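You operate a simulated robot arm through the tools that you are given. There is no shell and no other tool. Be economical: measure what you need, move in short steps, check, and stop when the job is done.

You run a simulated robot arm. Do the job below in one go: nothing can be reset, and whatever is moved stays where it is left.

TASK
Park the stepper after a session.
Fine: bring the load lever back to 1, lock the pedals, lower the lever-side armrest and slide the seat back to 2.

The check looks at the end state, three seconds after you hand in, the way a careful person would. Anything else that was tipped, shoved, dropped, spilled or broken makes it a failure.

THE ROBOT
A 7-joint arm with a two-finger parallel gripper, fixed in place. Base frame: the origin is at the foot of the arm, x ahead of it, y to its left, z up. Units: mm, degrees, N and s.
Its first joint turns from -166.0 to 166.0 degrees. Payload 4.4 kg.
The tool frame sits at the grasp point between the pads (the TCP): z along the fingers, y along the line on which they close. The tips reach 23 mm beyond it. The gripper opens to 94 mm. The fingers are 38 mm wide and 10 mm thick; the gripper's body (54 by 96 mm) begins 39 mm behind the TCP.
Orientation is that of the tool frame in the base frame, as a unit quaternion [x, y, z, w]. With the fingers straight down and closing along the base's y, the tool's x points along the base's -x, its y along +y and its z along -z.

THE INTERFACE
- The arm moves only by the tool drive_tool. Its argument "series" is one flat list of numbers, 6 for each row, row after row: the shift along the tool's x, y, z in mm, then the turn, a rotation vector about the tool's x, y, z in degrees. In form: [dx, dy, dz, ax, ay, az, dx, dy, dz, ax, ay, az, ...]. A call has 1 to 20 rows; each row shifts and turns the commanded pose from where the row before left it, along the tool's axes as they then stand. "hand" is the opening, from 0 (shut) to 1 (fully open), set as the call begins (left out, the last holds). Each row takes 0.2 s and may step no farther than 50 mm and 8.6 degrees from the row before; otherwise, or with a gripper value out of range, the whole call is refused. Where a pose cannot be reached the arm comes as near as it can. A force on the tool above 90 N (or 10 N above the force at the start of the call, whichever is more), or a blocked arm, ends the call early, and 0.2 s more pass. The fingers move at their own pace (about 72 mm/s each) and stop on an object; they squeeze with about 29 N. The grip force told is the motor's: it shows also when the fingers shut on nothing. Time passes only in rows, and 0.2 s behind the last, so rows that do not move let the fingers close. It gives the time, the measured TCP pose, the force on the tool (base axes), the opening and the grip force at its end, in the units of the frame above (readings bear some noise).
- Cameras (640 x 400 px; columns grow to the right, rows downward): "scene" is fixed at [41.8, 499.6, 904.4]; the picture's right is [0.16, -0.99, 0.00], its down [0.17, 0.03, -0.98] and it looks along [0.97, 0.16, 0.18] (base axes); focal length 214 px, centre (320, 200). "wrist" rides on the gripper at [-39, 0, -44] in the tool frame; the picture's right is [0.00, -1.00, 0.00], its down [0.97, 0.00, -0.24] and it looks along [0.24, 0.00, 0.97] (tool axes); focal length 218 px, centre (320, 200). There is no depth. A picture from a camera that has moved, and an enlarged one, comes with that camera's place and axes in the base frame and with its lens. The place of the scene camera against the robot may be out by one fixed shift of up to 12 mm in any direction.
- get_image(camera): a new picture of that camera. It takes no simulated time.
- inspect(camera, box): a new picture of the part [left, top, right, bottom] of that camera's present view, enlarged. It takes no simulated time.
- hand_in(): hands the job in; it is judged then, once.

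Go step by step. Nothing tells you positions but the pictures and the camera data: compare them with the known pose of the tool, close in by small moves and look again before you grip or let go. The budget is 120 turns and 76 pictures, counting those below and the enlarged ones. Unless the task says otherwise, let go and move clear before handing in, and close with one line.

The tools are called as a command line: name --argument value ..., lists and objects as JSON in quotes. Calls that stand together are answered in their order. drive_tool: Moves the arm, as the interface text tells. Its arguments: {"type":"object","properties":{"series":{"type":"array","items":{"type":"number"}},"hand":{"type":"number"}},"required":["series"]} The other tools are called the same way: get_image (camera) takes a picture; inspect (camera, box) takes an enlarged picture of a part of a camera's view; hand_in () hands the job in.

At the start:

```text
time_s: 0.0
position: [572.4, 341.4, 1062.7]
tcp_rot: [0.001, 1.0, 0.0, -0.001]
wrist_force: [0.0, -0.3, 0.9]
grip_width: 94.1
grip_force: 0.2
```

scene: 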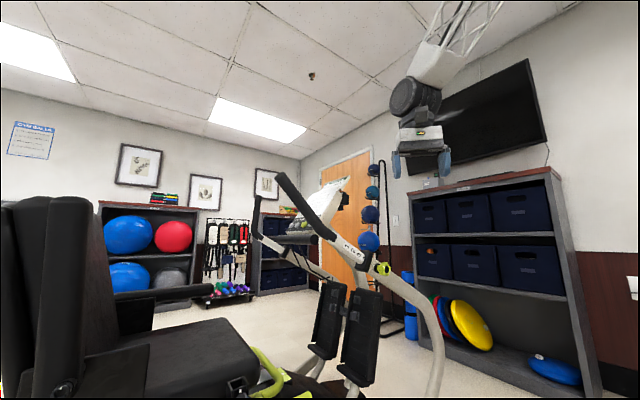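
wrist: 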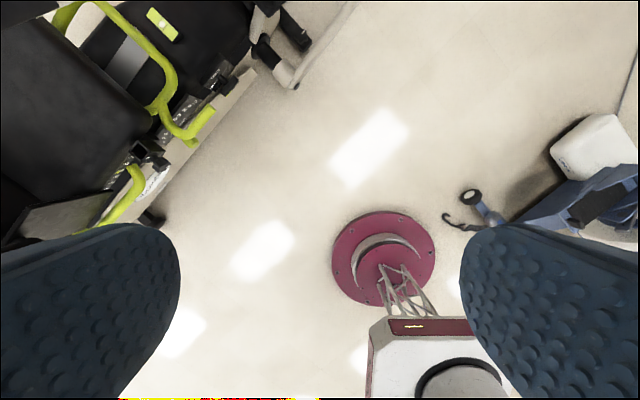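

The picture shows a recumbent stepper to the left of the arm, with the seat on the left and the pedals on the right. I'll enlarge parts to find the levers.

inspect --camera "scene" --box '[0, 180, 320, 400]'

inspect --camera "scene" --box '[230, 160, 450, 400]'

inspect --camera "wrist" --box '[0, 0, 320, 220]'

```text
1.82 times, centred on (160, 290) of scene
camera zoom: at [41.8, 499.6, 904.4], right [0.16, -0.99, 0.0], down [0.17, 0.03, -0.98], along [0.97, 0.16, 0.18], focal length 390 px, centre (611, 36)
```

zoom: 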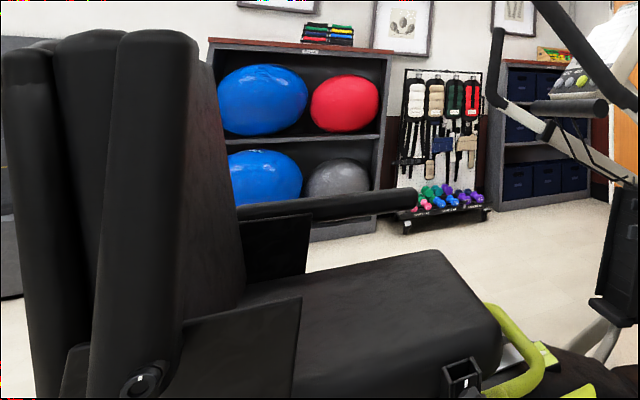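

```text
1.67 times, centred on (340, 280) of scene
camera zoom: at [41.8, 499.6, 904.4], right [0.16, -0.99, 0.0], down [0.17, 0.03, -0.98], along [0.97, 0.16, 0.18], focal length 358 px, centre (287, 67)
```

zoom: 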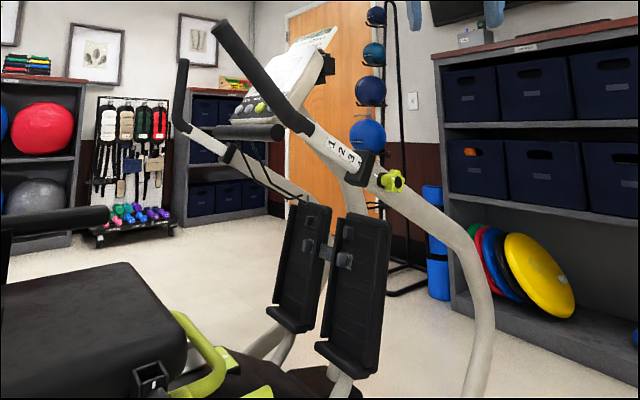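

```text
1.82 times, centred on (160, 110) of wrist
camera zoom: at [610.2, 342.0, 1108.1], right [0.0, -1.0, 0.0], down [-0.97, 0.0, 0.24], along [-0.24, 0.0, -0.97], focal length 397 px, centre (611, 364)
```

zoom: 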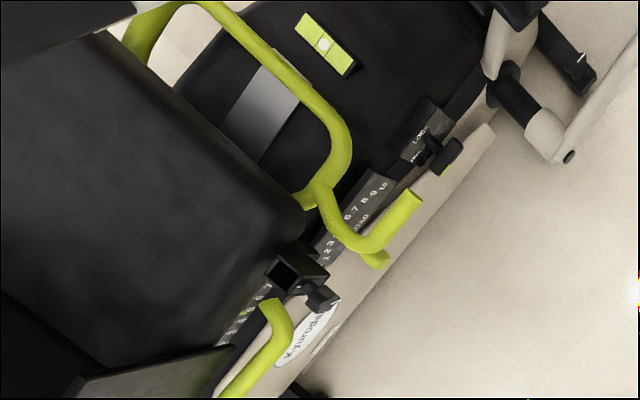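

I take the machine to run towards +x/-y, with its near side facing the arm and a box near (605, 796, 546). I'll move the wrist camera over it while staying high.

drive_tool --series '[25, 40, 0, 0, 0, 0, 25, 40, 0, 0, 0, 0, 25, 40, 0, 0, 0, 0, 25, 40, 0, 0, 0, 0, 0, 40, 0, 0, 0, 0, 0, 40, 0, 0, 0, 0]'

get_image --camera "wrist"

get_image --camera "scene"

```text
time_s: 1.4
position: [471.1, 583.0, 1062.8]
tcp_rot: [0.001, 1.0, 0.0, 0.0]
wrist_force: [0.2, 0.3, -0.5]
grip_width: 94.0
grip_force: 0.0
```

```text
70 pictures are left
camera wrist: at [508.9, 582.6, 1108.1], right [0.0, -1.0, 0.0], down [-0.97, 0.0, 0.24], along [-0.24, 0.0, -0.97], focal length 218 px, centre (320, 200)
```

wrist: 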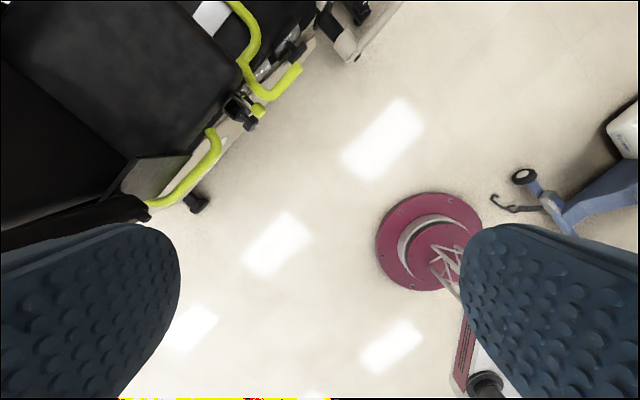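

```text
69 pictures are left
```

scene: 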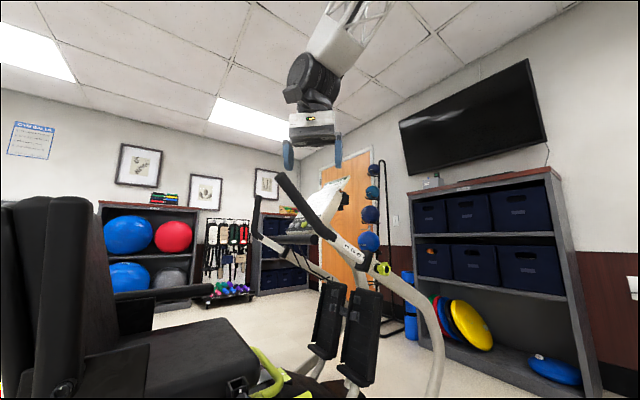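

I'll move back and lower, then yaw and tilt so the wrist camera looks at the machine's side.

drive_tool --series '[18, -20, 42, 0, 0, 0, 18, -20, 42, 0, 0, 0, 18, -20, 42, 0, 0, 0, 18, -20, 42, 0, 0, 0, 18, -20, 42, 0, 0, 0, 0, 0, 0, 0, 0, -8.3, 0, 0, 0, 0, 0, -8.3, 0, 0, 0, 0, 0, -8.4, 0, 0, 0, 0, -8.5, 0, 0, 0, 0, 0, -8.5, 0, 0, 0, 0, 0, -8.5, 0, 0, 0, 0, 0, -8.5, 0, 0, 0, 0, 0, -8.5, 0, 0, 0, 0, 0, -8.5, 0, 0, 0, 0, 0, -8.5, 0]'

get_image --camera "wrist"

```text
time_s: 4.6
position: [380.9, 479.0, 825.9]
tcp_rot: [-0.197, 0.854, 0.093, 0.472]
wrist_force: [0.2, 0.3, 2.3]
grip_width: 94.1
grip_force: 0.0
```

```text
68 pictures are left
camera wrist: at [363.8, 473.4, 883.7], right [0.42, -0.91, 0.03], down [-0.65, -0.32, -0.69], along [0.63, 0.28, -0.72], focal length 218 px, centre (320, 200)
```

wrist: 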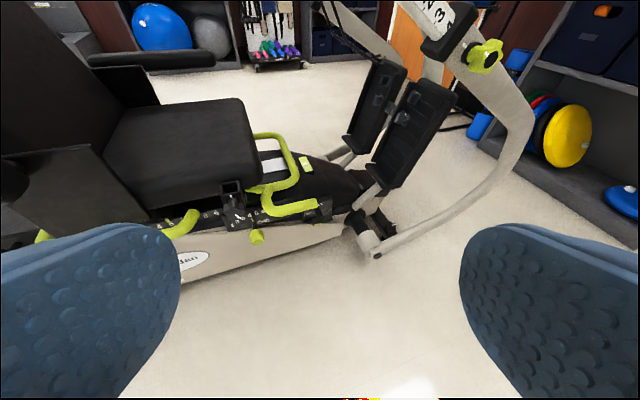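

inspect --camera "wrist" --box '[150, 120, 390, 270]'

inspect --camera "wrist" --box '[0, 120, 240, 270]'

inspect --camera "wrist" --box '[220, 180, 300, 250]'

inspect --camera "wrist" --box '[285, 180, 375, 250]'

```text
2.67 times, centred on (270, 195) of wrist
camera zoom: at [363.8, 473.4, 883.7], right [0.42, -0.91, 0.03], down [-0.65, -0.32, -0.69], along [0.63, 0.28, -0.72], focal length 582 px, centre (453, 213)
```

zoom: 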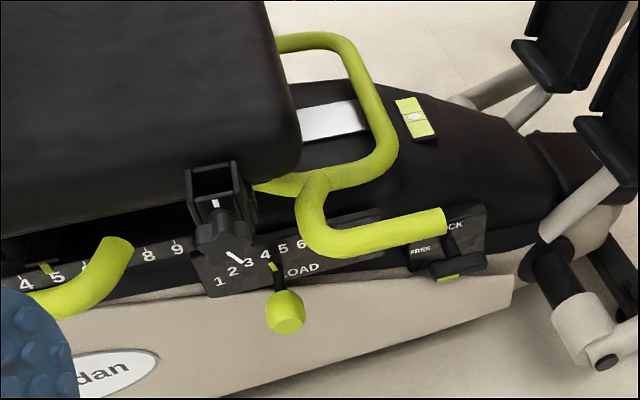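

```text
2.67 times, centred on (120, 195) of wrist
camera zoom: at [363.8, 473.4, 883.7], right [0.42, -0.91, 0.03], down [-0.65, -0.32, -0.69], along [0.63, 0.28, -0.72], focal length 582 px, centre (853, 213)
```

zoom: 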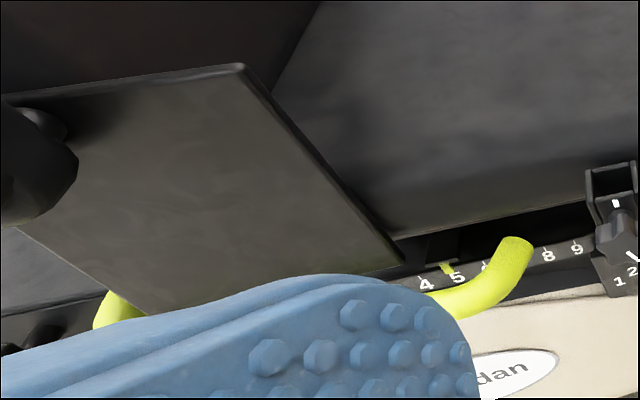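

```text
5.71 times, centred on (260, 215) of wrist
camera zoom: at [363.8, 473.4, 883.7], right [0.42, -0.91, 0.03], down [-0.65, -0.32, -0.69], along [0.63, 0.28, -0.72], focal length 1247 px, centre (663, 114)
```

zoom: 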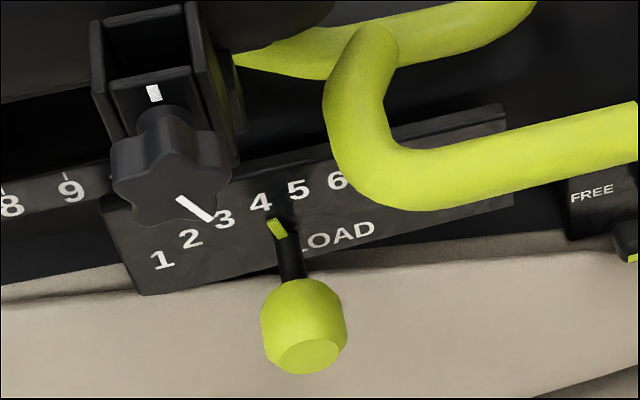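

```text
5.71 times, centred on (330, 215) of wrist
camera zoom: at [363.8, 473.4, 883.7], right [0.42, -0.91, 0.03], down [-0.65, -0.32, -0.69], along [0.63, 0.28, -0.72], focal length 1247 px, centre (263, 114)
```

zoom: 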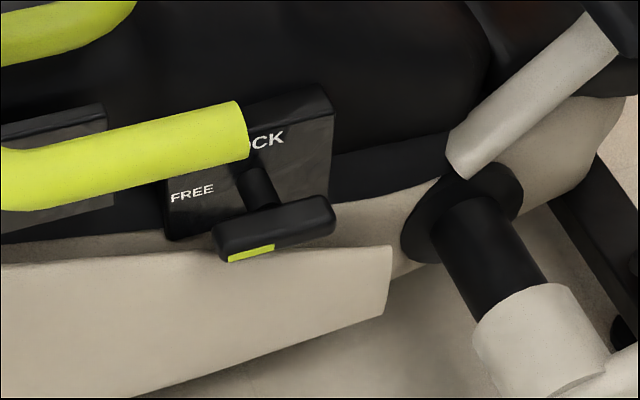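

The load lever is at 4, the T-handle is at FREE and the seat pointer is near 5. I'll yaw the camera left to look at the armrest and seat back.

drive_tool --series '[0, 0, 0, -6.9, 0, -4.1, 0, 0, 0, -6.9, 0, -4.1, 0, 0, 0, -6.9, 0, -4.1, 0, 0, 0, -6.9, 0, -4.1, 0, 0, 0, -6.9, 0, -4.1, 0, 0, 0, 0, -8, 0, 0, 0, 0, 0, -8, 0]'

get_image --camera "wrist"

```text
time_s: 6.2
position: [298.9, 529.7, 857.0]
tcp_rot: [-0.373, 0.699, 0.279, 0.542]
wrist_force: [-1.0, -0.4, 0.1]
grip_width: 93.9
grip_force: 0.0
out of reach, approached as far as the arm can: row 4, 5, 6, 7
```

```text
63 pictures are left
camera wrist: at [279.3, 503.4, 907.5], right [0.82, -0.56, 0.01], down [-0.26, -0.4, -0.88], along [0.5, 0.72, -0.48], focal length 218 px, centre (320, 200)
```

wrist: 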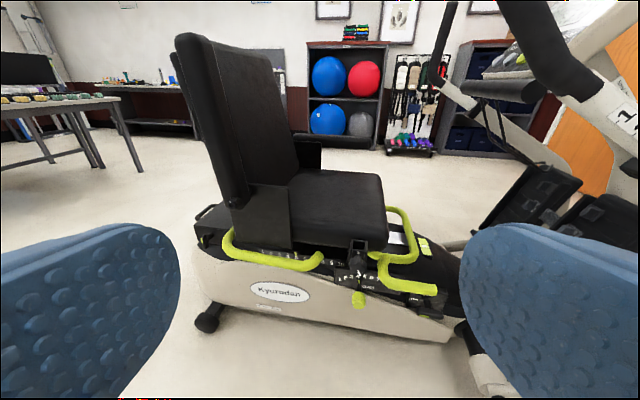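

inspect --camera "wrist" --box '[160, 20, 330, 280]'

inspect --camera "wrist" --box '[210, 210, 340, 290]'

inspect --camera "wrist" --box '[320, 200, 460, 320]'

```text
1.54 times, centred on (245, 150) of wrist
camera zoom: at [279.3, 503.4, 907.5], right [0.82, -0.56, 0.01], down [-0.26, -0.4, -0.88], along [0.5, 0.72, -0.48], focal length 336 px, centre (435, 277)
```

zoom: 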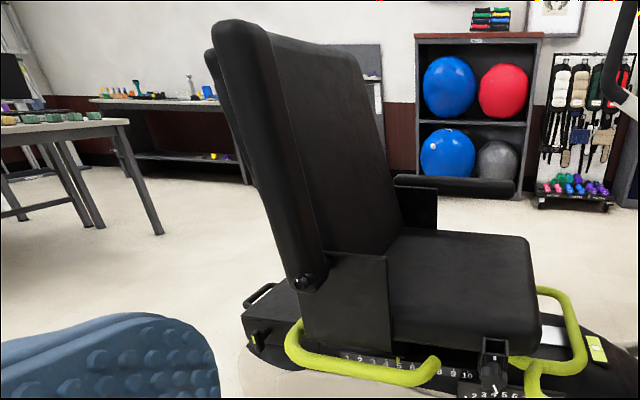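

```text
4.92 times, centred on (275, 250) of wrist
camera zoom: at [279.3, 503.4, 907.5], right [0.82, -0.56, 0.01], down [-0.26, -0.4, -0.88], along [0.5, 0.72, -0.48], focal length 1074 px, centre (542, -46)
```

zoom: 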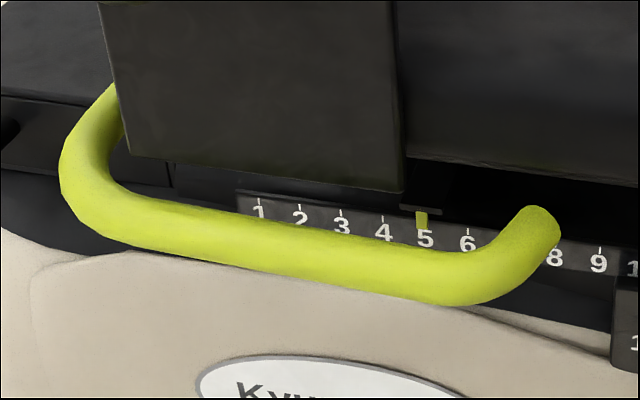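

```text
3.33 times, centred on (390, 260) of wrist
camera zoom: at [279.3, 503.4, 907.5], right [0.82, -0.56, 0.01], down [-0.26, -0.4, -0.88], along [0.5, 0.72, -0.48], focal length 728 px, centre (87, 0)
```

zoom: 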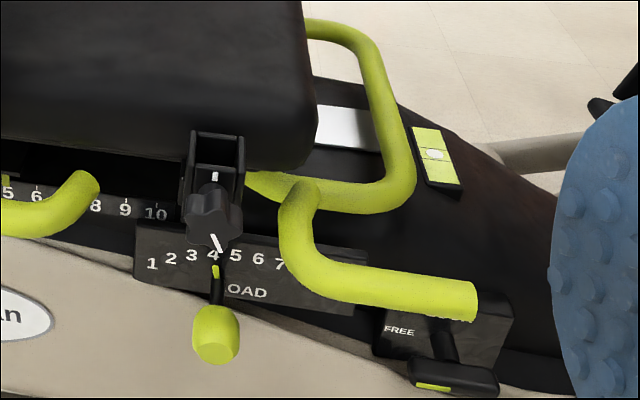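

The near armrest stands upright, the seat is at 5, and the load knob is around (619, 784, 342) with the T-handle near (796, 655, 292). I'll yaw back before going lower for a close look.

drive_tool --series '[0, 0, 0, 7.3, 0, 1.9, 0, 0, 0, 7.3, 0, 1.9, 0, 0, 0, 7.3, 0, 1.9, 0, 0, 0, 7.3, 0, 1.9]'

```text
time_s: 7.2
position: [299.8, 530.1, 857.3]
tcp_rot: [-0.181, 0.769, 0.134, 0.598]
wrist_force: [0.3, -0.3, 0.7]
grip_width: 93.8
grip_force: 0.0
```

drive_tool --series '[29, 2.3, 35.7, 0, 0, 0, 29, 2.3, 35.7, 0, 0, 0, 29, 2.3, 35.7, 0, 0, 0, 29, 2.3, 35.7, 0, 0, 0, 29, 2.3, 35.7, 0, 0, 0, 29, 2.3, 35.7, 0, 0, 0, 29, 2.3, 35.7, 0, 0, 0, 29, 2.3, 35.7, 0, 0, 0]'

get_image --camera "wrist"

```text
time_s: 9.0
position: [488.6, 641.1, 561.9]
tcp_rot: [-0.182, 0.769, 0.135, 0.598]
wrist_force: [0.4, 0.4, 0.6]
grip_width: 93.8
grip_force: 0.1
```

```text
59 pictures are left
camera wrist: at [458.8, 627.2, 611.1], right [0.44, -0.9, 0.01], down [-0.42, -0.22, -0.88], along [0.79, 0.38, -0.47], focal length 218 px, centre (320, 200)
```

wrist: 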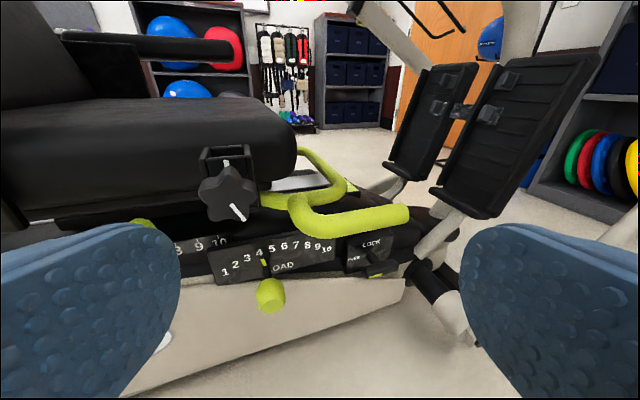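

inspect --camera "wrist" --box '[180, 200, 340, 310]'

inspect --camera "wrist" --box '[320, 200, 420, 290]'

inspect --camera "wrist" --box '[180, 130, 340, 240]'

```text
3.64 times, centred on (260, 255) of wrist
camera zoom: at [458.8, 627.2, 611.1], right [0.44, -0.9, 0.01], down [-0.42, -0.22, -0.88], along [0.79, 0.38, -0.47], focal length 794 px, centre (538, 0)
```

zoom: 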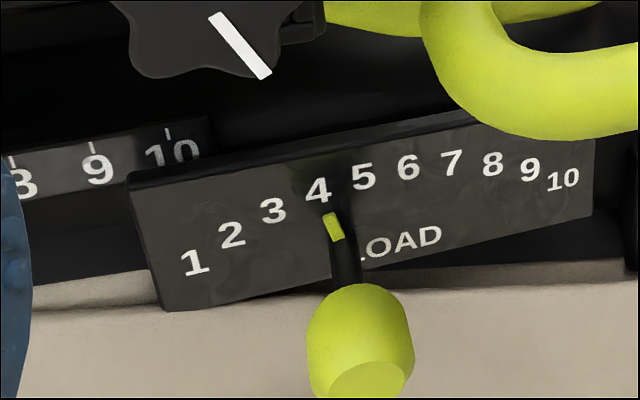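

```text
4.44 times, centred on (370, 245) of wrist
camera zoom: at [458.8, 627.2, 611.1], right [0.44, -0.9, 0.01], down [-0.42, -0.22, -0.88], along [0.79, 0.38, -0.47], focal length 970 px, centre (98, 0)
```

zoom: 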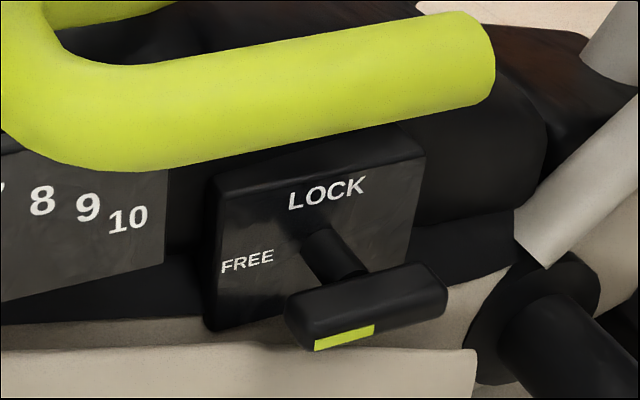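

```text
3.64 times, centred on (260, 185) of wrist
camera zoom: at [458.8, 627.2, 611.1], right [0.44, -0.9, 0.01], down [-0.42, -0.22, -0.88], along [0.79, 0.38, -0.47], focal length 794 px, centre (538, 254)
```

zoom: 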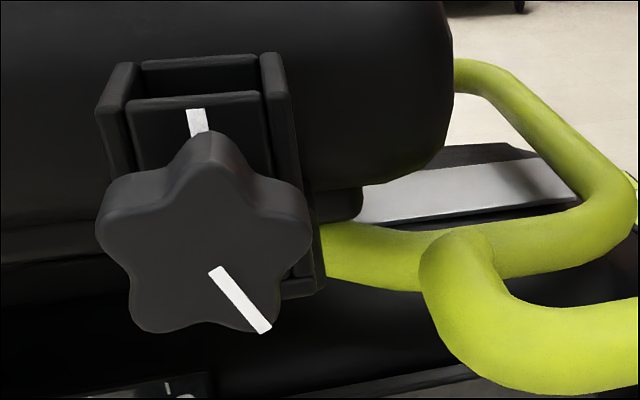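

The load lever swings on an arc with its knob near (616, 779, 350), and the machine's long axis lies at about 45° in plan. I'll turn the tool to face the machine side squarely and come down in front of the knob.

drive_tool --series '[0, 0, 0, -6.45, 0, -1.65, 0, 0, 0, -6.45, 0, -1.65, 0, 0, 0, -6.45, 0, -1.65, 0, 0, 0, 0, -5, 0]'

```text
time_s: 10.0
position: [467.7, 662.3, 566.6]
tcp_rot: [-0.302, 0.703, 0.239, 0.598]
wrist_force: [0.1, 0.6, 0.5]
grip_width: 93.8
grip_force: 0.0
out of reach, approached as far as the arm can: row 3, 4
```

drive_tool --series '[38, -3.4, 20, 0, 0, 0, 38, -3.4, 20, 0, 0, 0, 38, -3.4, 20, 0, 0, 0, 38, -3.4, 20, 0, 0, 0, 38, -3.4, 20, 0, 0, 0]'

get_image --camera "wrist"

get_image --camera "scene"

```text
time_s: 11.2
position: [472.8, 680.6, 526.7]
tcp_rot: [-0.304, 0.702, 0.239, 0.598]
wrist_force: [0.5, 0.9, 1.1]
grip_width: 94.1
grip_force: 0.1
out of reach, approached as far as the arm can: row 1, 2, 3, 4, 5
```

```text
55 pictures are left
camera wrist: at [444.8, 654.7, 573.0], right [0.71, -0.7, 0.03], down [-0.26, -0.3, -0.92], along [0.65, 0.65, -0.4], focal length 218 px, centre (320, 200)
```

wrist: 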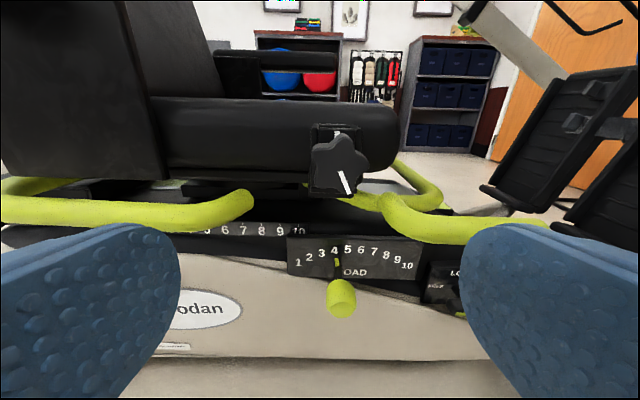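

```text
54 pictures are left
```

scene: 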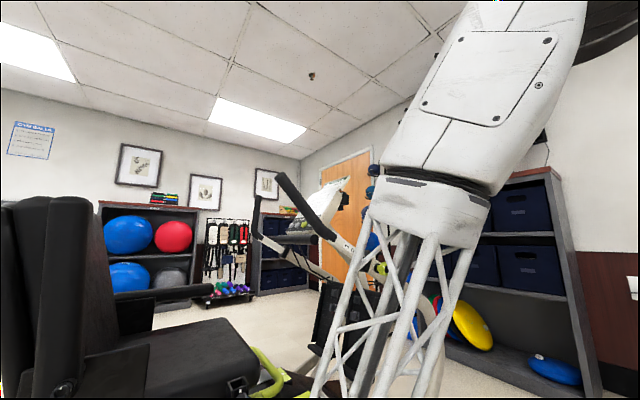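

The view is now square to the machine's side. The arm resists a flat tool this low, so I'll pitch the tool down more and then descend.

drive_tool --series '[0, 0, 0, 0, 8, 0, 0, 0, 0, 0, 8, 0, 0, 0, 0, 0, 8, 0]'

```text
time_s: 12.0
position: [472.0, 679.7, 525.1]
tcp_rot: [-0.348, 0.811, 0.181, 0.435]
wrist_force: [0.0, -0.7, 0.0]
grip_width: 93.9
grip_force: 0.1
```

drive_tool --series '[18, -8, 29, 0, 0, 0, 18, -8, 29, 0, 0, 0, 18, -8, 29, 0, 0, 0, 18, -8, 29, 0, 0, 0]'

get_image --camera "wrist"

```text
time_s: 13.0
position: [530.6, 694.8, 410.3]
tcp_rot: [-0.346, 0.811, 0.178, 0.437]
wrist_force: [0.6, -0.4, -0.2]
grip_width: 93.8
grip_force: 0.0
out of reach, approached as far as the arm can: row 4
```

```text
53 pictures are left
camera wrist: at [519.0, 683.6, 468.0], right [0.72, -0.7, 0.01], down [-0.51, -0.54, -0.67], along [0.48, 0.48, -0.74], focal length 218 px, centre (320, 200)
```

wrist: 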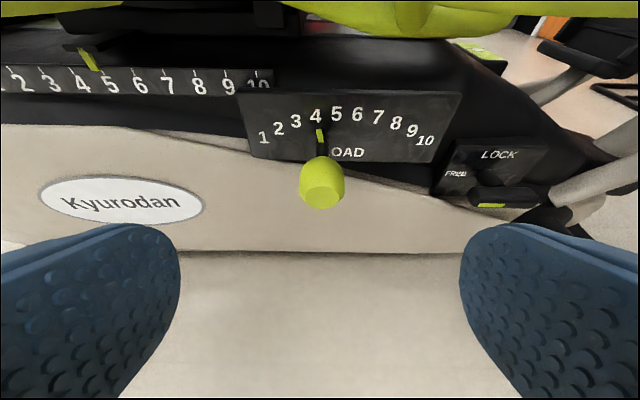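

The wrist view shows the lever at 4, with the arc running from 1 down-left to 10. I'll pitch down a bit more and straddle the knob.

drive_tool --series '[0, 0, 0, 0, 6, 0, 0, 0, 0, 0, 6, 0]'

```text
time_s: 13.6
position: [531.0, 694.2, 410.7]
tcp_rot: [-0.364, 0.852, 0.144, 0.348]
wrist_force: [-0.4, 0.9, -0.3]
grip_width: 94.2
grip_force: 0.1
```

drive_tool --series '[-10, 0, 30.4, 0, 0, 0, -10, 0, 30.4, 0, 0, 0, -10, 0, 30.4, 0, 0, 0]'

get_image --camera "wrist"

```text
time_s: 14.4
position: [590.9, 755.3, 365.3]
tcp_rot: [-0.365, 0.851, 0.144, 0.349]
wrist_force: [1.1, 0.0, 0.2]
grip_width: 94.0
grip_force: 0.0
```

```text
52 pictures are left
camera wrist: at [587.2, 753.5, 425.6], right [0.72, -0.69, 0.01], down [-0.59, -0.62, -0.51], along [0.36, 0.36, -0.86], focal length 218 px, centre (320, 200)
```

wrist: 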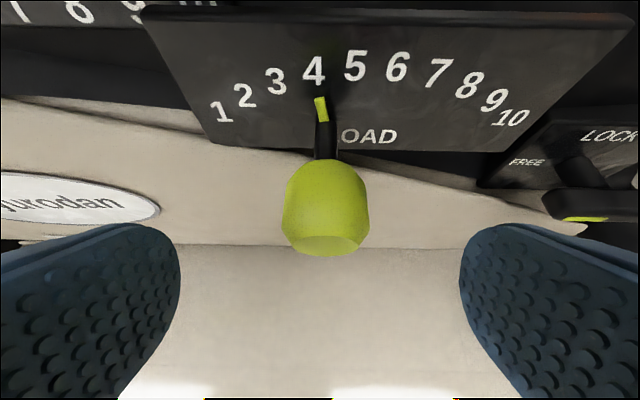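

drive_tool --series '[-10, 0, 30.4, 0, 0, 0]'

drive_tool --series '[0, 0, 0, 0, 0, 0, 0, 0, 0, 0, 0, 0, 0, 0, 0, 0, 0, 0, 0, 0, 0, 0, 0, 0]' --hand 0

get_image --camera "wrist"

```text
time_s: 14.8
position: [610.6, 775.5, 351.3]
tcp_rot: [-0.364, 0.851, 0.144, 0.349]
wrist_force: [0.1, 0.5, 0.2]
grip_width: 93.9
grip_force: 0.0
```

```text
time_s: 15.8
position: [610.4, 776.0, 351.2]
tcp_rot: [-0.365, 0.851, 0.144, 0.349]
wrist_force: [9.8, 1.6, -6.3]
grip_width: 40.9
grip_force: 45.0
```

```text
51 pictures are left
camera wrist: at [606.9, 773.8, 410.9], right [0.72, -0.69, 0.01], down [-0.59, -0.62, -0.51], along [0.36, 0.36, -0.86], focal length 218 px, centre (320, 200)
```

wrist: 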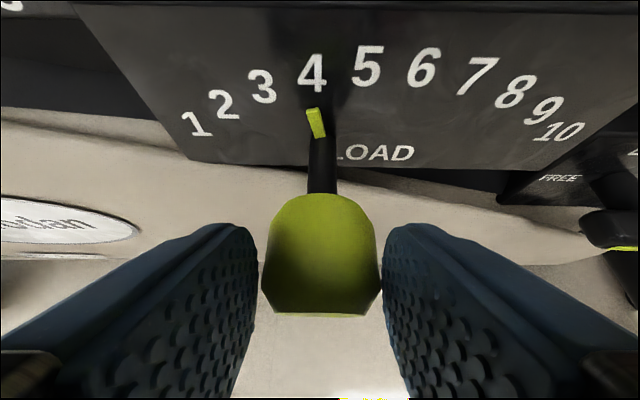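

The knob is gripped. I'll swing it along the arc towards 1.

drive_tool --series '[1.5, 8.9, 1.5, 0, 0, 0, 1.8, 8.7, 1.9, 0, 0, 0, 2.3, 8.6, 2.4, 0, 0, 0, 2.7, 8.3, 2.8, 0, 0, 0]'

get_image --camera "wrist"

```text
time_s: 16.8
position: [586.6, 800.3, 338.4]
tcp_rot: [-0.365, 0.851, 0.144, 0.349]
wrist_force: [10.5, 9.2, -5.6]
grip_width: 39.7
grip_force: 44.7
```

```text
50 pictures are left
camera wrist: at [581.8, 798.2, 399.0], right [0.72, -0.69, 0.01], down [-0.59, -0.63, -0.51], along [0.36, 0.36, -0.86], focal length 218 px, centre (320, 200)
```

wrist: 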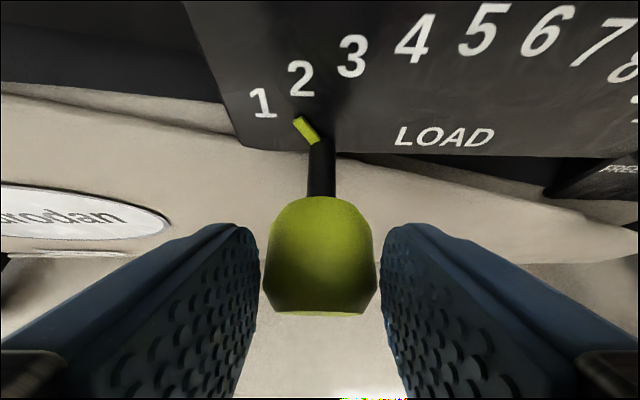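

It follows well; the pointer is near 2. Continuing.

drive_tool --series '[3.1, 8, 3.2, 0, 0, 0, 3.2, 7.1, 3.3, 0, 0, 0]'

get_image --camera "wrist"

```text
time_s: 17.4
position: [583.0, 806.7, 331.4]
tcp_rot: [-0.362, 0.852, 0.143, 0.351]
wrist_force: [14.3, -27.2, 13.3]
grip_width: 41.2
grip_force: 44.7
stopped in row 2: the force on the tool passed its limit (the readings are from after the stop); the commanded pose is now the measured one
```

```text
49 pictures are left
camera wrist: at [577.9, 804.3, 391.6], right [0.71, -0.7, 0.01], down [-0.6, -0.62, -0.51], along [0.37, 0.36, -0.86], focal length 218 px, centre (320, 200)
```

wrist: 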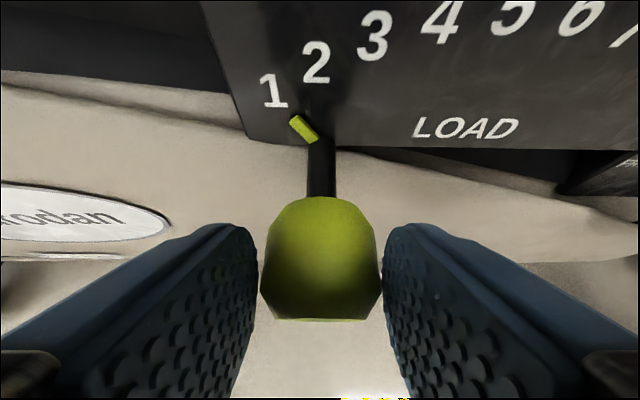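

The pointer line extends straight to the 1 and the lever has come up against its stop. I'll release and check.

drive_tool --series '[0, 0, 0, 0, 0, 0, 0, 0, 0, 0, 0, 0, 0, 0, 0, 0, 0, 0, 5, 0, -20, 0, 0, 0, 5, 0, -25, 0, 0, 0, 5, 0, -25, 0, 0, 0]' --hand 1

inspect --camera "wrist" --box '[160, 40, 480, 240]'

```text
time_s: 18.8
position: [536.8, 764.2, 370.3]
tcp_rot: [-0.361, 0.852, 0.142, 0.352]
wrist_force: [0.3, -0.7, -0.1]
grip_width: 94.1
grip_force: 0.1
```

```text
2.00 times, centred on (320, 140) of wrist
camera zoom: at [534.1, 762.2, 429.9], right [0.72, -0.7, 0.01], down [-0.6, -0.62, -0.51], along [0.36, 0.36, -0.86], focal length 436 px, centre (320, 320)
```

zoom: 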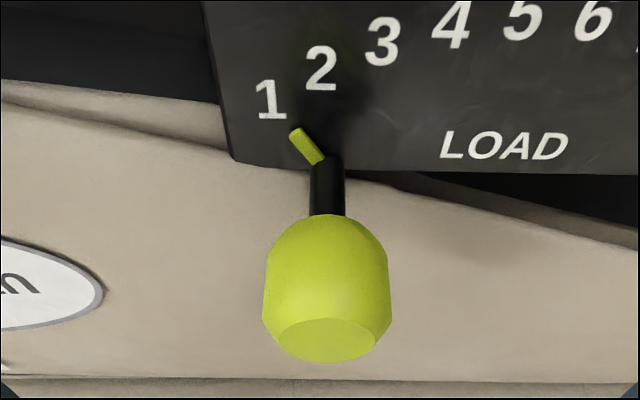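

The load lever reads 1. Before touching the seat I want a closer look at the two yellow bars, so I'll back off and flatten the view.

drive_tool --series '[-5, -1, -40, 0, 0, 0, -5, -1, -40, 0, 0, 0, -5, -1, -40, 0, 0, 0, -5, -1, -40, 0, 0, 0, 0, 0, 0, 0, -8, 0, 0, 0, 0, 0, -8, 0, 0, 0, 0, 0, -8, 0, 0, 0, 0, 0, -6, 0]'

inspect --camera "wrist" --box '[0, 130, 320, 330]'

inspect --camera "wrist" --box '[240, 130, 560, 330]'

```text
time_s: 20.6
position: [471.3, 693.5, 499.1]
tcp_rot: [-0.312, 0.732, 0.23, 0.561]
wrist_force: [0.1, 0.2, 0.3]
grip_width: 93.9
grip_force: 0.0
```

```text
2.00 times, centred on (160, 230) of wrist
camera zoom: at [447.6, 670.0, 549.7], right [0.72, -0.7, 0.01], down [-0.33, -0.36, -0.87], along [0.61, 0.62, -0.49], focal length 436 px, centre (640, 140)
```

zoom: 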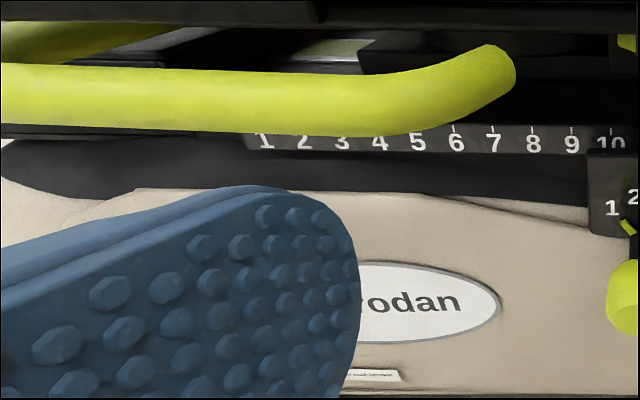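

```text
2.00 times, centred on (400, 230) of wrist
camera zoom: at [447.6, 670.0, 549.7], right [0.72, -0.7, 0.01], down [-0.33, -0.36, -0.87], along [0.61, 0.62, -0.49], focal length 436 px, centre (160, 140)
```

zoom: 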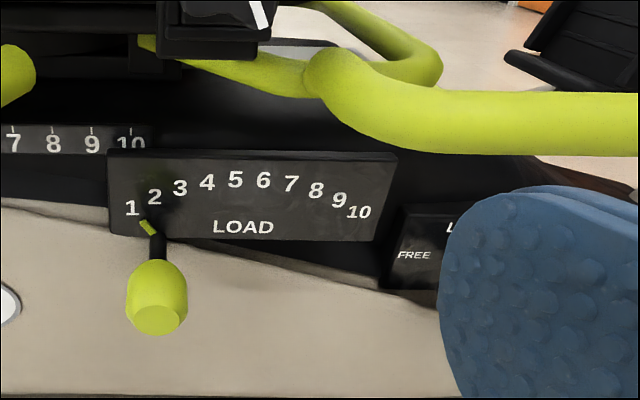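

The load is clearly at 1. I take the front yellow loop with its free grip to be the seat slide release, so I'll turn the tool to point down with the fingers closing across that bar.

drive_tool --series '[-38.5, 0, -10.4, 0, 0, 0, -38.5, 0, -10.4, 0, 0, 0, -38.5, 0, -10.4, 0, 0, 0, 0, 0, 0, 0, 8.3, 0, 0, 0, 0, 0, 8.3, 0, 0, 0, 0, 0, 8.3, 0, 0, 0, 0, 0, 8.3, 0, 0, 0, 0, 0, 8.3, 0, 0, 0, 0, 0, 8.3, 0, 0, 0, 0, 0, 8.3, 0, 0, 0, 0, 0, 8.3, 0, 0, 0, 0, 0, 8.3, 0]' --hand 0.65

drive_tool --series '[0, 0, 0, 0, 0, 8.2, 0, 0, 0, 0, 0, 8.2, 0, 0, 0, 0, 0, 8.2, 0, 0, 0, 0, 0, 8.2, 0, 0, 0, 0, 0, 8.2, 0, 0, 0, 0, 0, 8.2, 0, 0, 0, 0, 0, 8.2, 0, 0, 0, 0, 0, 8.2, 0, 0, 0, 0, 0, 8.2, 0, 0, 0, 0, 0, 8.2, 0, 0, 0, 0, 0, 8.2]'

get_image --camera "wrist"

```text
time_s: 23.2
position: [500.0, 707.0, 700.6]
tcp_rot: [-0.454, 0.888, -0.015, 0.065]
wrist_force: [-2.9, 2.8, -3.3]
grip_width: 61.2
grip_force: 0.0
out of reach, approached as far as the arm can: row 11
```

```text
time_s: 25.6
position: [473.2, 692.7, 619.7]
tcp_rot: [0.38, 0.925, -0.003, 0.005]
wrist_force: [-0.3, -0.4, 0.4]
grip_width: 60.9
grip_force: 0.2
```

```text
45 pictures are left
camera wrist: at [500.1, 666.3, 664.5], right [-0.7, -0.71, 0.0], down [-0.69, 0.68, 0.23], along [-0.16, 0.16, -0.97], focal length 218 px, centre (320, 200)
```

wrist: 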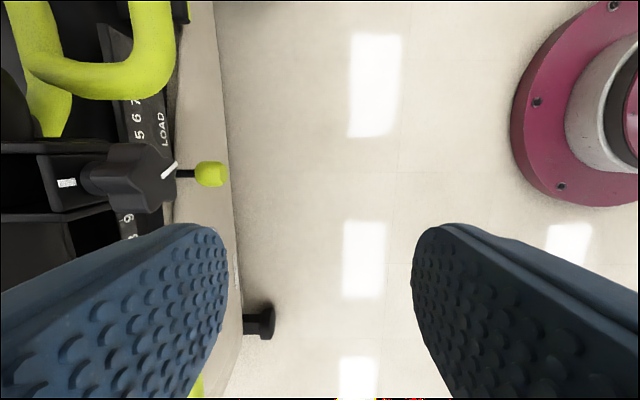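

The yaw worked, and the bar lies at about n=960, z=466. I'll move above the free end of the grip.

drive_tool --series '[-36, 27, 0, 0, 0, 0, -36, 27, 0, 0, 0, 0, -36, 27, 0, 0, 0, 0, -36, 27, 0, 0, 0, 0, -36, 27, 0, 0, 0, 0]'

get_image --camera "wrist"

```text
time_s: 26.8
position: [698.2, 664.6, 621.0]
tcp_rot: [0.378, 0.926, -0.003, 0.005]
wrist_force: [-0.2, 0.4, 1.2]
grip_width: 61.3
grip_force: 0.1
```

```text
44 pictures are left
camera wrist: at [724.7, 637.1, 666.3], right [-0.7, -0.71, 0.0], down [-0.69, 0.68, 0.23], along [-0.17, 0.16, -0.97], focal length 218 px, centre (320, 200)
```

wrist: 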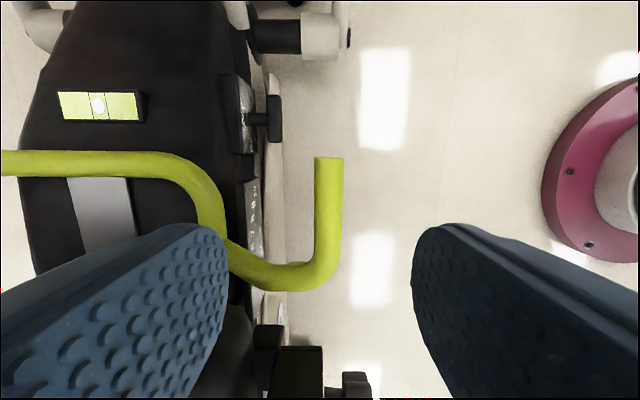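

The top view shows the grip bar running straight under the hand, about 9 mm off centre. I'll correct that and descend.

drive_tool --series '[0, -9, 20, 0, 0, 0, 0, 0, 35, 0, 0, 0, 0, 0, 35, 0, 0, 0, 0, 0, 30, 0, 0, 0]'

get_image --camera "wrist"

get_image --camera "scene"

```text
time_s: 27.8
position: [692.2, 655.4, 501.1]
tcp_rot: [0.378, 0.926, -0.003, 0.004]
wrist_force: [-0.2, 1.4, 0.4]
grip_width: 61.1
grip_force: 0.0
```

```text
43 pictures are left
camera wrist: at [718.1, 629.1, 546.8], right [-0.7, -0.71, 0.0], down [-0.69, 0.68, 0.23], along [-0.16, 0.16, -0.97], focal length 218 px, centre (320, 200)
```

wrist: 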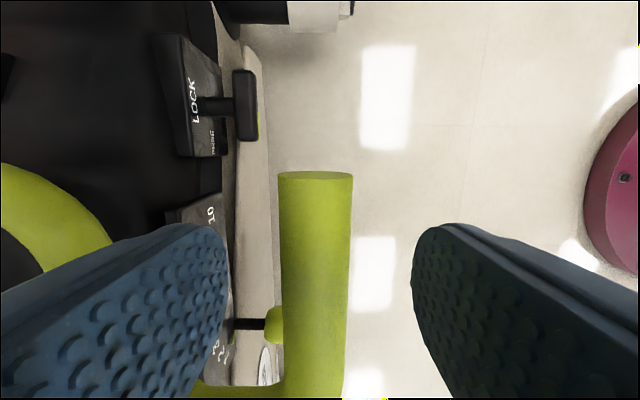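

```text
42 pictures are left
```

scene: 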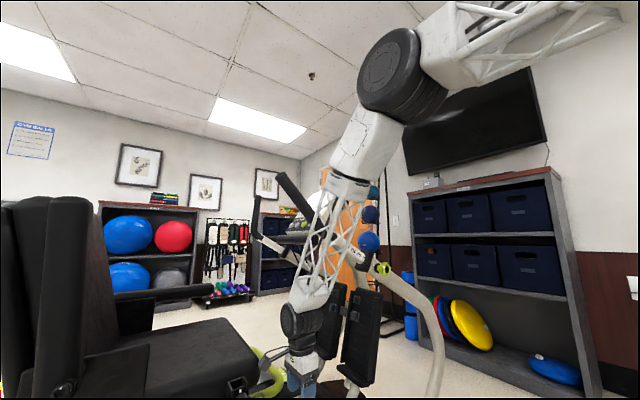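

drive_tool --series '[0, 0, 31, 0, 0, 0]'

drive_tool --series '[0, 0, 0, 0, 0, 0, 0, 0, 0, 0, 0, 0, 0, 0, 0, 0, 0, 0]' --hand 0

get_image --camera "wrist"

```text
time_s: 28.2
position: [692.5, 655.7, 470.0]
tcp_rot: [0.378, 0.926, -0.003, 0.005]
wrist_force: [0.2, 0.2, 0.7]
grip_width: 61.0
grip_force: 0.1
```

```text
time_s: 29.0
position: [692.8, 656.2, 471.8]
tcp_rot: [0.379, 0.925, -0.001, 0.005]
wrist_force: [23.0, 25.8, 0.9]
grip_width: 26.7
grip_force: 44.9
```

```text
41 pictures are left
camera wrist: at [719.6, 630.0, 516.7], right [-0.7, -0.71, 0.0], down [-0.69, 0.68, 0.23], along [-0.16, 0.16, -0.97], focal length 218 px, centre (320, 200)
```

wrist: 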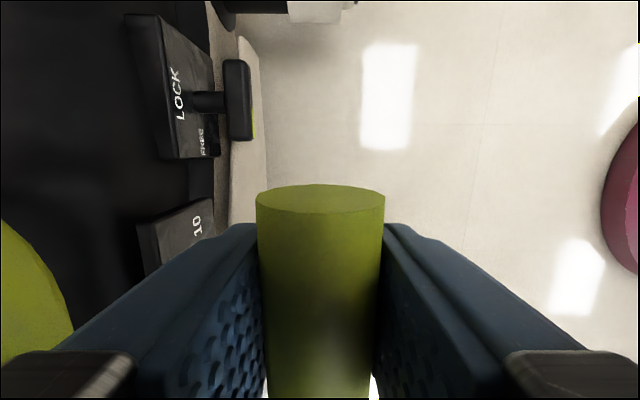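

Gripped on the 25 mm bar. I'll centre slightly and try a small lift.

drive_tool --series '[0, 1.5, 0, 0, 0, 0, 0, 0, -5, 0, 0, 0, 0, 0, -5, 0, 0, 0]'

get_image --camera "wrist"

```text
time_s: 29.8
position: [693.8, 656.9, 479.5]
tcp_rot: [0.378, 0.926, -0.002, 0.003]
wrist_force: [24.5, 32.4, -9.1]
grip_width: 26.4
grip_force: 44.8
```

```text
40 pictures are left
camera wrist: at [719.4, 630.3, 525.3], right [-0.7, -0.71, 0.0], down [-0.69, 0.68, 0.23], along [-0.16, 0.16, -0.97], focal length 218 px, centre (320, 200)
```

wrist: 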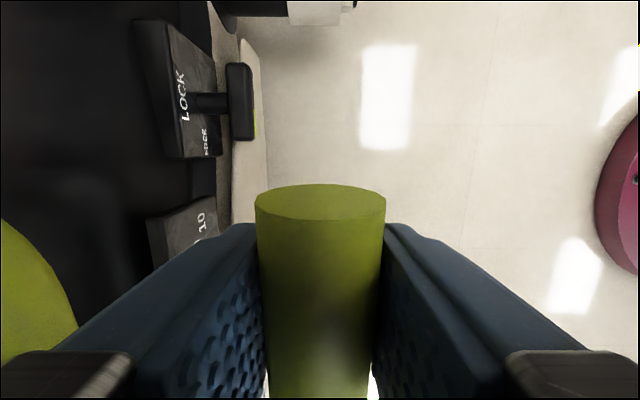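

drive_tool --series '[0, -3, 0, 0, 0, 0, 0, 0, -6, 0, 0, 0, 0, 0, -6, 0, 0, 0, 0, 0, -6, 0, 0, 0]'

get_image --camera "wrist"

```text
time_s: 30.7
position: [692.7, 658.3, 495.3]
tcp_rot: [0.379, 0.925, 0.0, 0.005]
wrist_force: [-0.3, 8.0, -0.1]
grip_width: 26.5
grip_force: 44.5
stopped in row 4: the force on the tool passed its limit (the readings are from after the stop); the commanded pose is now the measured one
```

```text
39 pictures are left
camera wrist: at [718.9, 630.6, 541.5], right [-0.7, -0.71, -0.01], down [-0.7, 0.68, 0.23], along [-0.16, 0.16, -0.97], focal length 218 px, centre (320, 200)
```

wrist: 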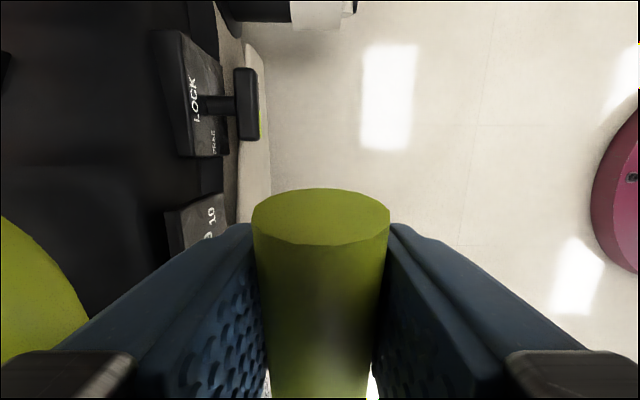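

The lever has lifted about 25 mm and reached its stop. I'll now pull gently rearward while holding it up.

drive_tool --series '[6, 0, -0.5, 0, 0, 0, 6, 0, 0, 0, 0, 0, 6, 0, 0, 0, 0, 0]'

get_image --camera "wrist"

inspect --camera "scene" --box '[0, 180, 320, 400]'

```text
time_s: 31.5
position: [679.1, 670.8, 497.4]
tcp_rot: [0.377, 0.926, 0.001, 0.005]
wrist_force: [16.4, 5.3, -4.2]
grip_width: 26.4
grip_force: 44.5
```

```text
38 pictures are left
camera wrist: at [705.9, 643.6, 542.5], right [-0.7, -0.71, 0.0], down [-0.7, 0.68, 0.23], along [-0.16, 0.16, -0.97], focal length 218 px, centre (320, 200)
```

wrist: 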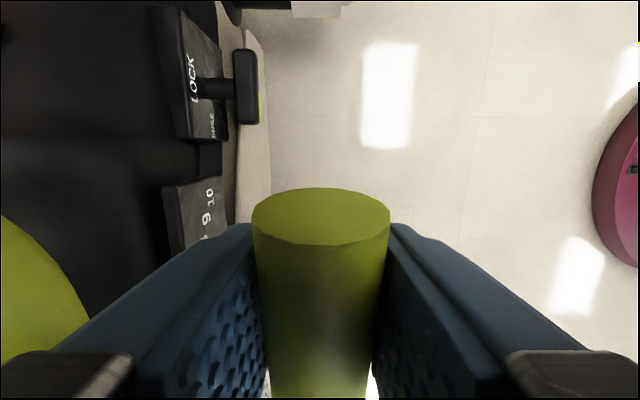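

```text
1.82 times, centred on (160, 290) of scene
camera zoom: at [41.8, 499.6, 904.4], right [0.16, -0.99, 0.0], down [0.17, 0.03, -0.98], along [0.97, 0.16, 0.18], focal length 390 px, centre (611, 36)
```

zoom: 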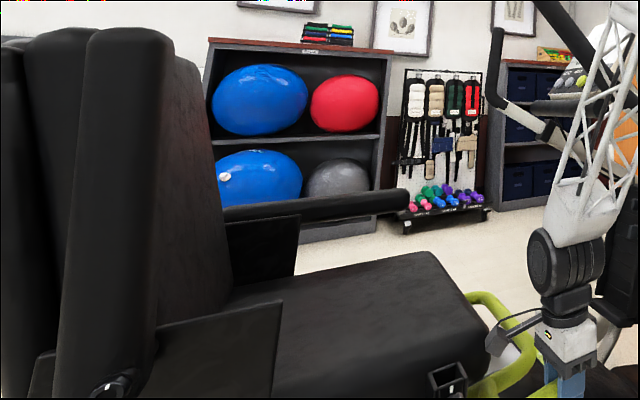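

The whole seat slides back straight. About 28 mm per number means roughly 84 mm in total, so about 66 mm remain.

drive_tool --series '[7, 0, 0, 0, 0, 0, 8, 0, 0, 0, 0, 0, 8, 0, 0, 0, 0, 0, 8, 0, 0, 0, 0, 0, 8, 0, 0, 0, 0, 0, 8, 0, 0, 0, 0, 0, 8, 0, 0, 0, 0, 0, 8, 0, 0, 0, 0, 0]'

get_image --camera "wrist"

```text
time_s: 33.3
position: [634.6, 716.7, 497.5]
tcp_rot: [0.378, 0.926, 0.001, 0.006]
wrist_force: [31.6, 23.8, 0.3]
grip_width: 26.7
grip_force: 45.2
```

```text
36 pictures are left
camera wrist: at [661.1, 688.3, 541.5], right [-0.7, -0.71, -0.01], down [-0.7, 0.68, 0.23], along [-0.16, 0.16, -0.97], focal length 218 px, centre (320, 200)
```

wrist: 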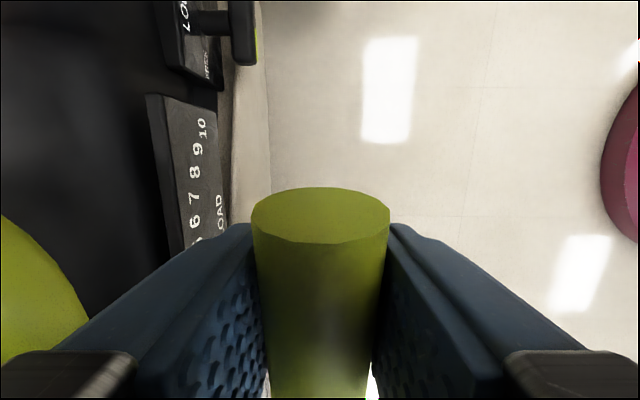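

Travel is now about 82 mm. I'll lower the lever back, let go, and then look at the pointer.

drive_tool --series '[0, -1.5, 5, 0, 0, 0, 0, 0, 5, 0, 0, 0, 0, 0, 5, 0, 0, 0, 0, 0, 5, 0, 0, 0, 0, 0, 4, 0, 0, 0]'

drive_tool --series '[0, 0, 0, 0, 0, 0, 0, 0, 0, 0, 0, 0, 0, 0, 0, 0, 0, 0]' --hand 0.65

```text
time_s: 34.5
position: [635.5, 715.1, 473.1]
tcp_rot: [0.379, 0.926, 0.002, 0.007]
wrist_force: [37.9, 61.4, 4.2]
grip_width: 26.6
grip_force: 45.3
```

```text
time_s: 35.3
position: [633.5, 714.1, 471.1]
tcp_rot: [0.378, 0.926, -0.001, 0.006]
wrist_force: [-0.2, 0.1, -0.2]
grip_width: 61.0
grip_force: 0.0
```

drive_tool --series '[0, 0, -50, 0, 0, 0, 0, 0, -50, 0, 0, 0, 0, -30, -40, 0, 0, 0, 0, -45, 0, 0, 0, 0, 0, -45, 0, 0, 0, 0, 0, -20, 0, 0, 0, 0, 0, 0, 0, 0, 0, -8.2, 0, 0, 0, 0, 0, -8.2, 0, 0, 0, 0, 0, -8.2, 0, 0, 0, 0, 0, -8.2, 0, 0, 0, 0, 0, -8.2, 0, 0, 0, 0, 0, -8.2, 0, 0, 0, 0, 0, -8.2, 0, 0, 0, 0, 0, -8.2, 0, 0, 0, 0, 0, -8.2, 0, 0, 0, 0, 0, -8.2, 0, 0, 0, 0, 0, -8.2]'

drive_tool --series '[0, 0, 0, 0, -8.3, 0, 0, 0, 0, 0, -8.3, 0, 0, 0, 0, 0, -8.3, 0, 0, 0, 0, 0, -8.3, 0, 0, 0, 0, 0, -8.3, 0, 0, 0, 0, 0, -8.3, 0, 0, 0, 0, 0, -8.3, 0]' --hand 1

get_image --camera "wrist"

```text
time_s: 38.9
position: [535.2, 613.6, 610.8]
tcp_rot: [-0.389, 0.921, -0.005, 0.004]
wrist_force: [0.8, -0.6, -0.1]
grip_width: 61.1
grip_force: 0.0
```

```text
time_s: 40.5
position: [546.7, 586.7, 601.0]
tcp_rot: [-0.245, 0.891, 0.109, 0.367]
wrist_force: [0.4, 3.2, 0.6]
grip_width: 94.2
grip_force: 0.1
out of reach, approached as far as the arm can: row 5, 6
```

```text
35 pictures are left
camera wrist: at [542.9, 582.4, 661.6], right [0.52, -0.86, -0.01], down [-0.74, -0.44, -0.52], along [0.44, 0.28, -0.86], focal length 218 px, centre (320, 200)
```

wrist: 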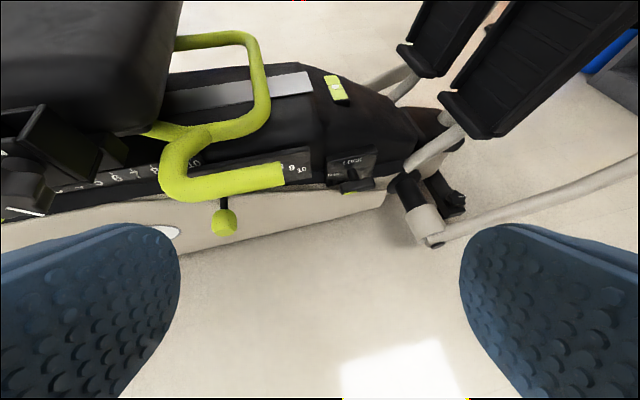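

I need a viewpoint further back along the machine to read the seat pointer, so I'll move rearward while staying well off.

drive_tool --series '[20, 38.6, -19, 0, 0, 0, 20, 38.6, -19, 0, 0, 0, 20, 38.6, -19, 0, 0, 0, 20, 38.6, -19, 0, 0, 0, 20, 38.6, -19, 0, 0, 0, 0, 0, 0, 0, -8, 0, 0, 0, 0, 0, -8, 0, 0, 0, 0, -7, 0, -4, 0, 0, 0, -7, 0, -4]'

get_image --camera "wrist"

```text
time_s: 42.5
position: [306.7, 648.5, 585.8]
tcp_rot: [-0.442, 0.73, 0.226, 0.47]
wrist_force: [-0.8, 0.6, -0.2]
grip_width: 94.1
grip_force: 0.0
```

```text
34 pictures are left
camera wrist: at [290.3, 633.4, 641.2], right [0.86, -0.51, 0.09], down [-0.28, -0.6, -0.75], along [0.43, 0.62, -0.65], focal length 218 px, centre (320, 200)
```

wrist: 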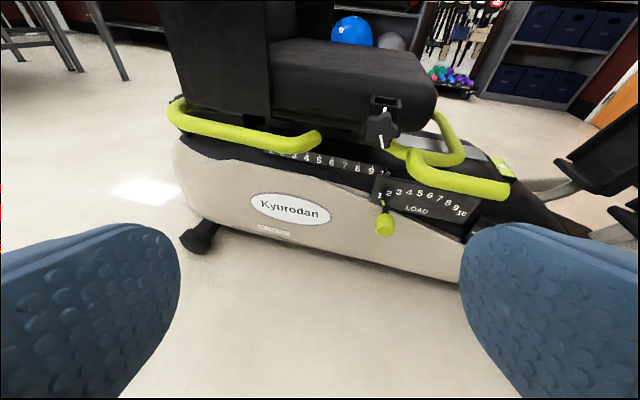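

inspect --camera "wrist" --box '[240, 120, 340, 180]'

```text
6.40 times, centred on (290, 150) of wrist
camera zoom: at [290.3, 633.4, 641.2], right [0.86, -0.51, 0.09], down [-0.28, -0.6, -0.75], along [0.43, 0.62, -0.65], focal length 1397 px, centre (512, 520)
```

zoom: 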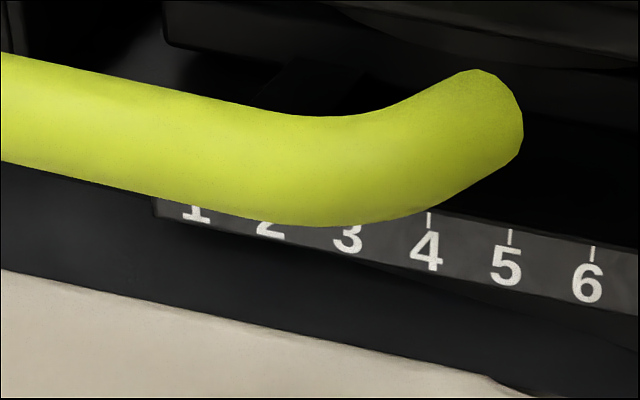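

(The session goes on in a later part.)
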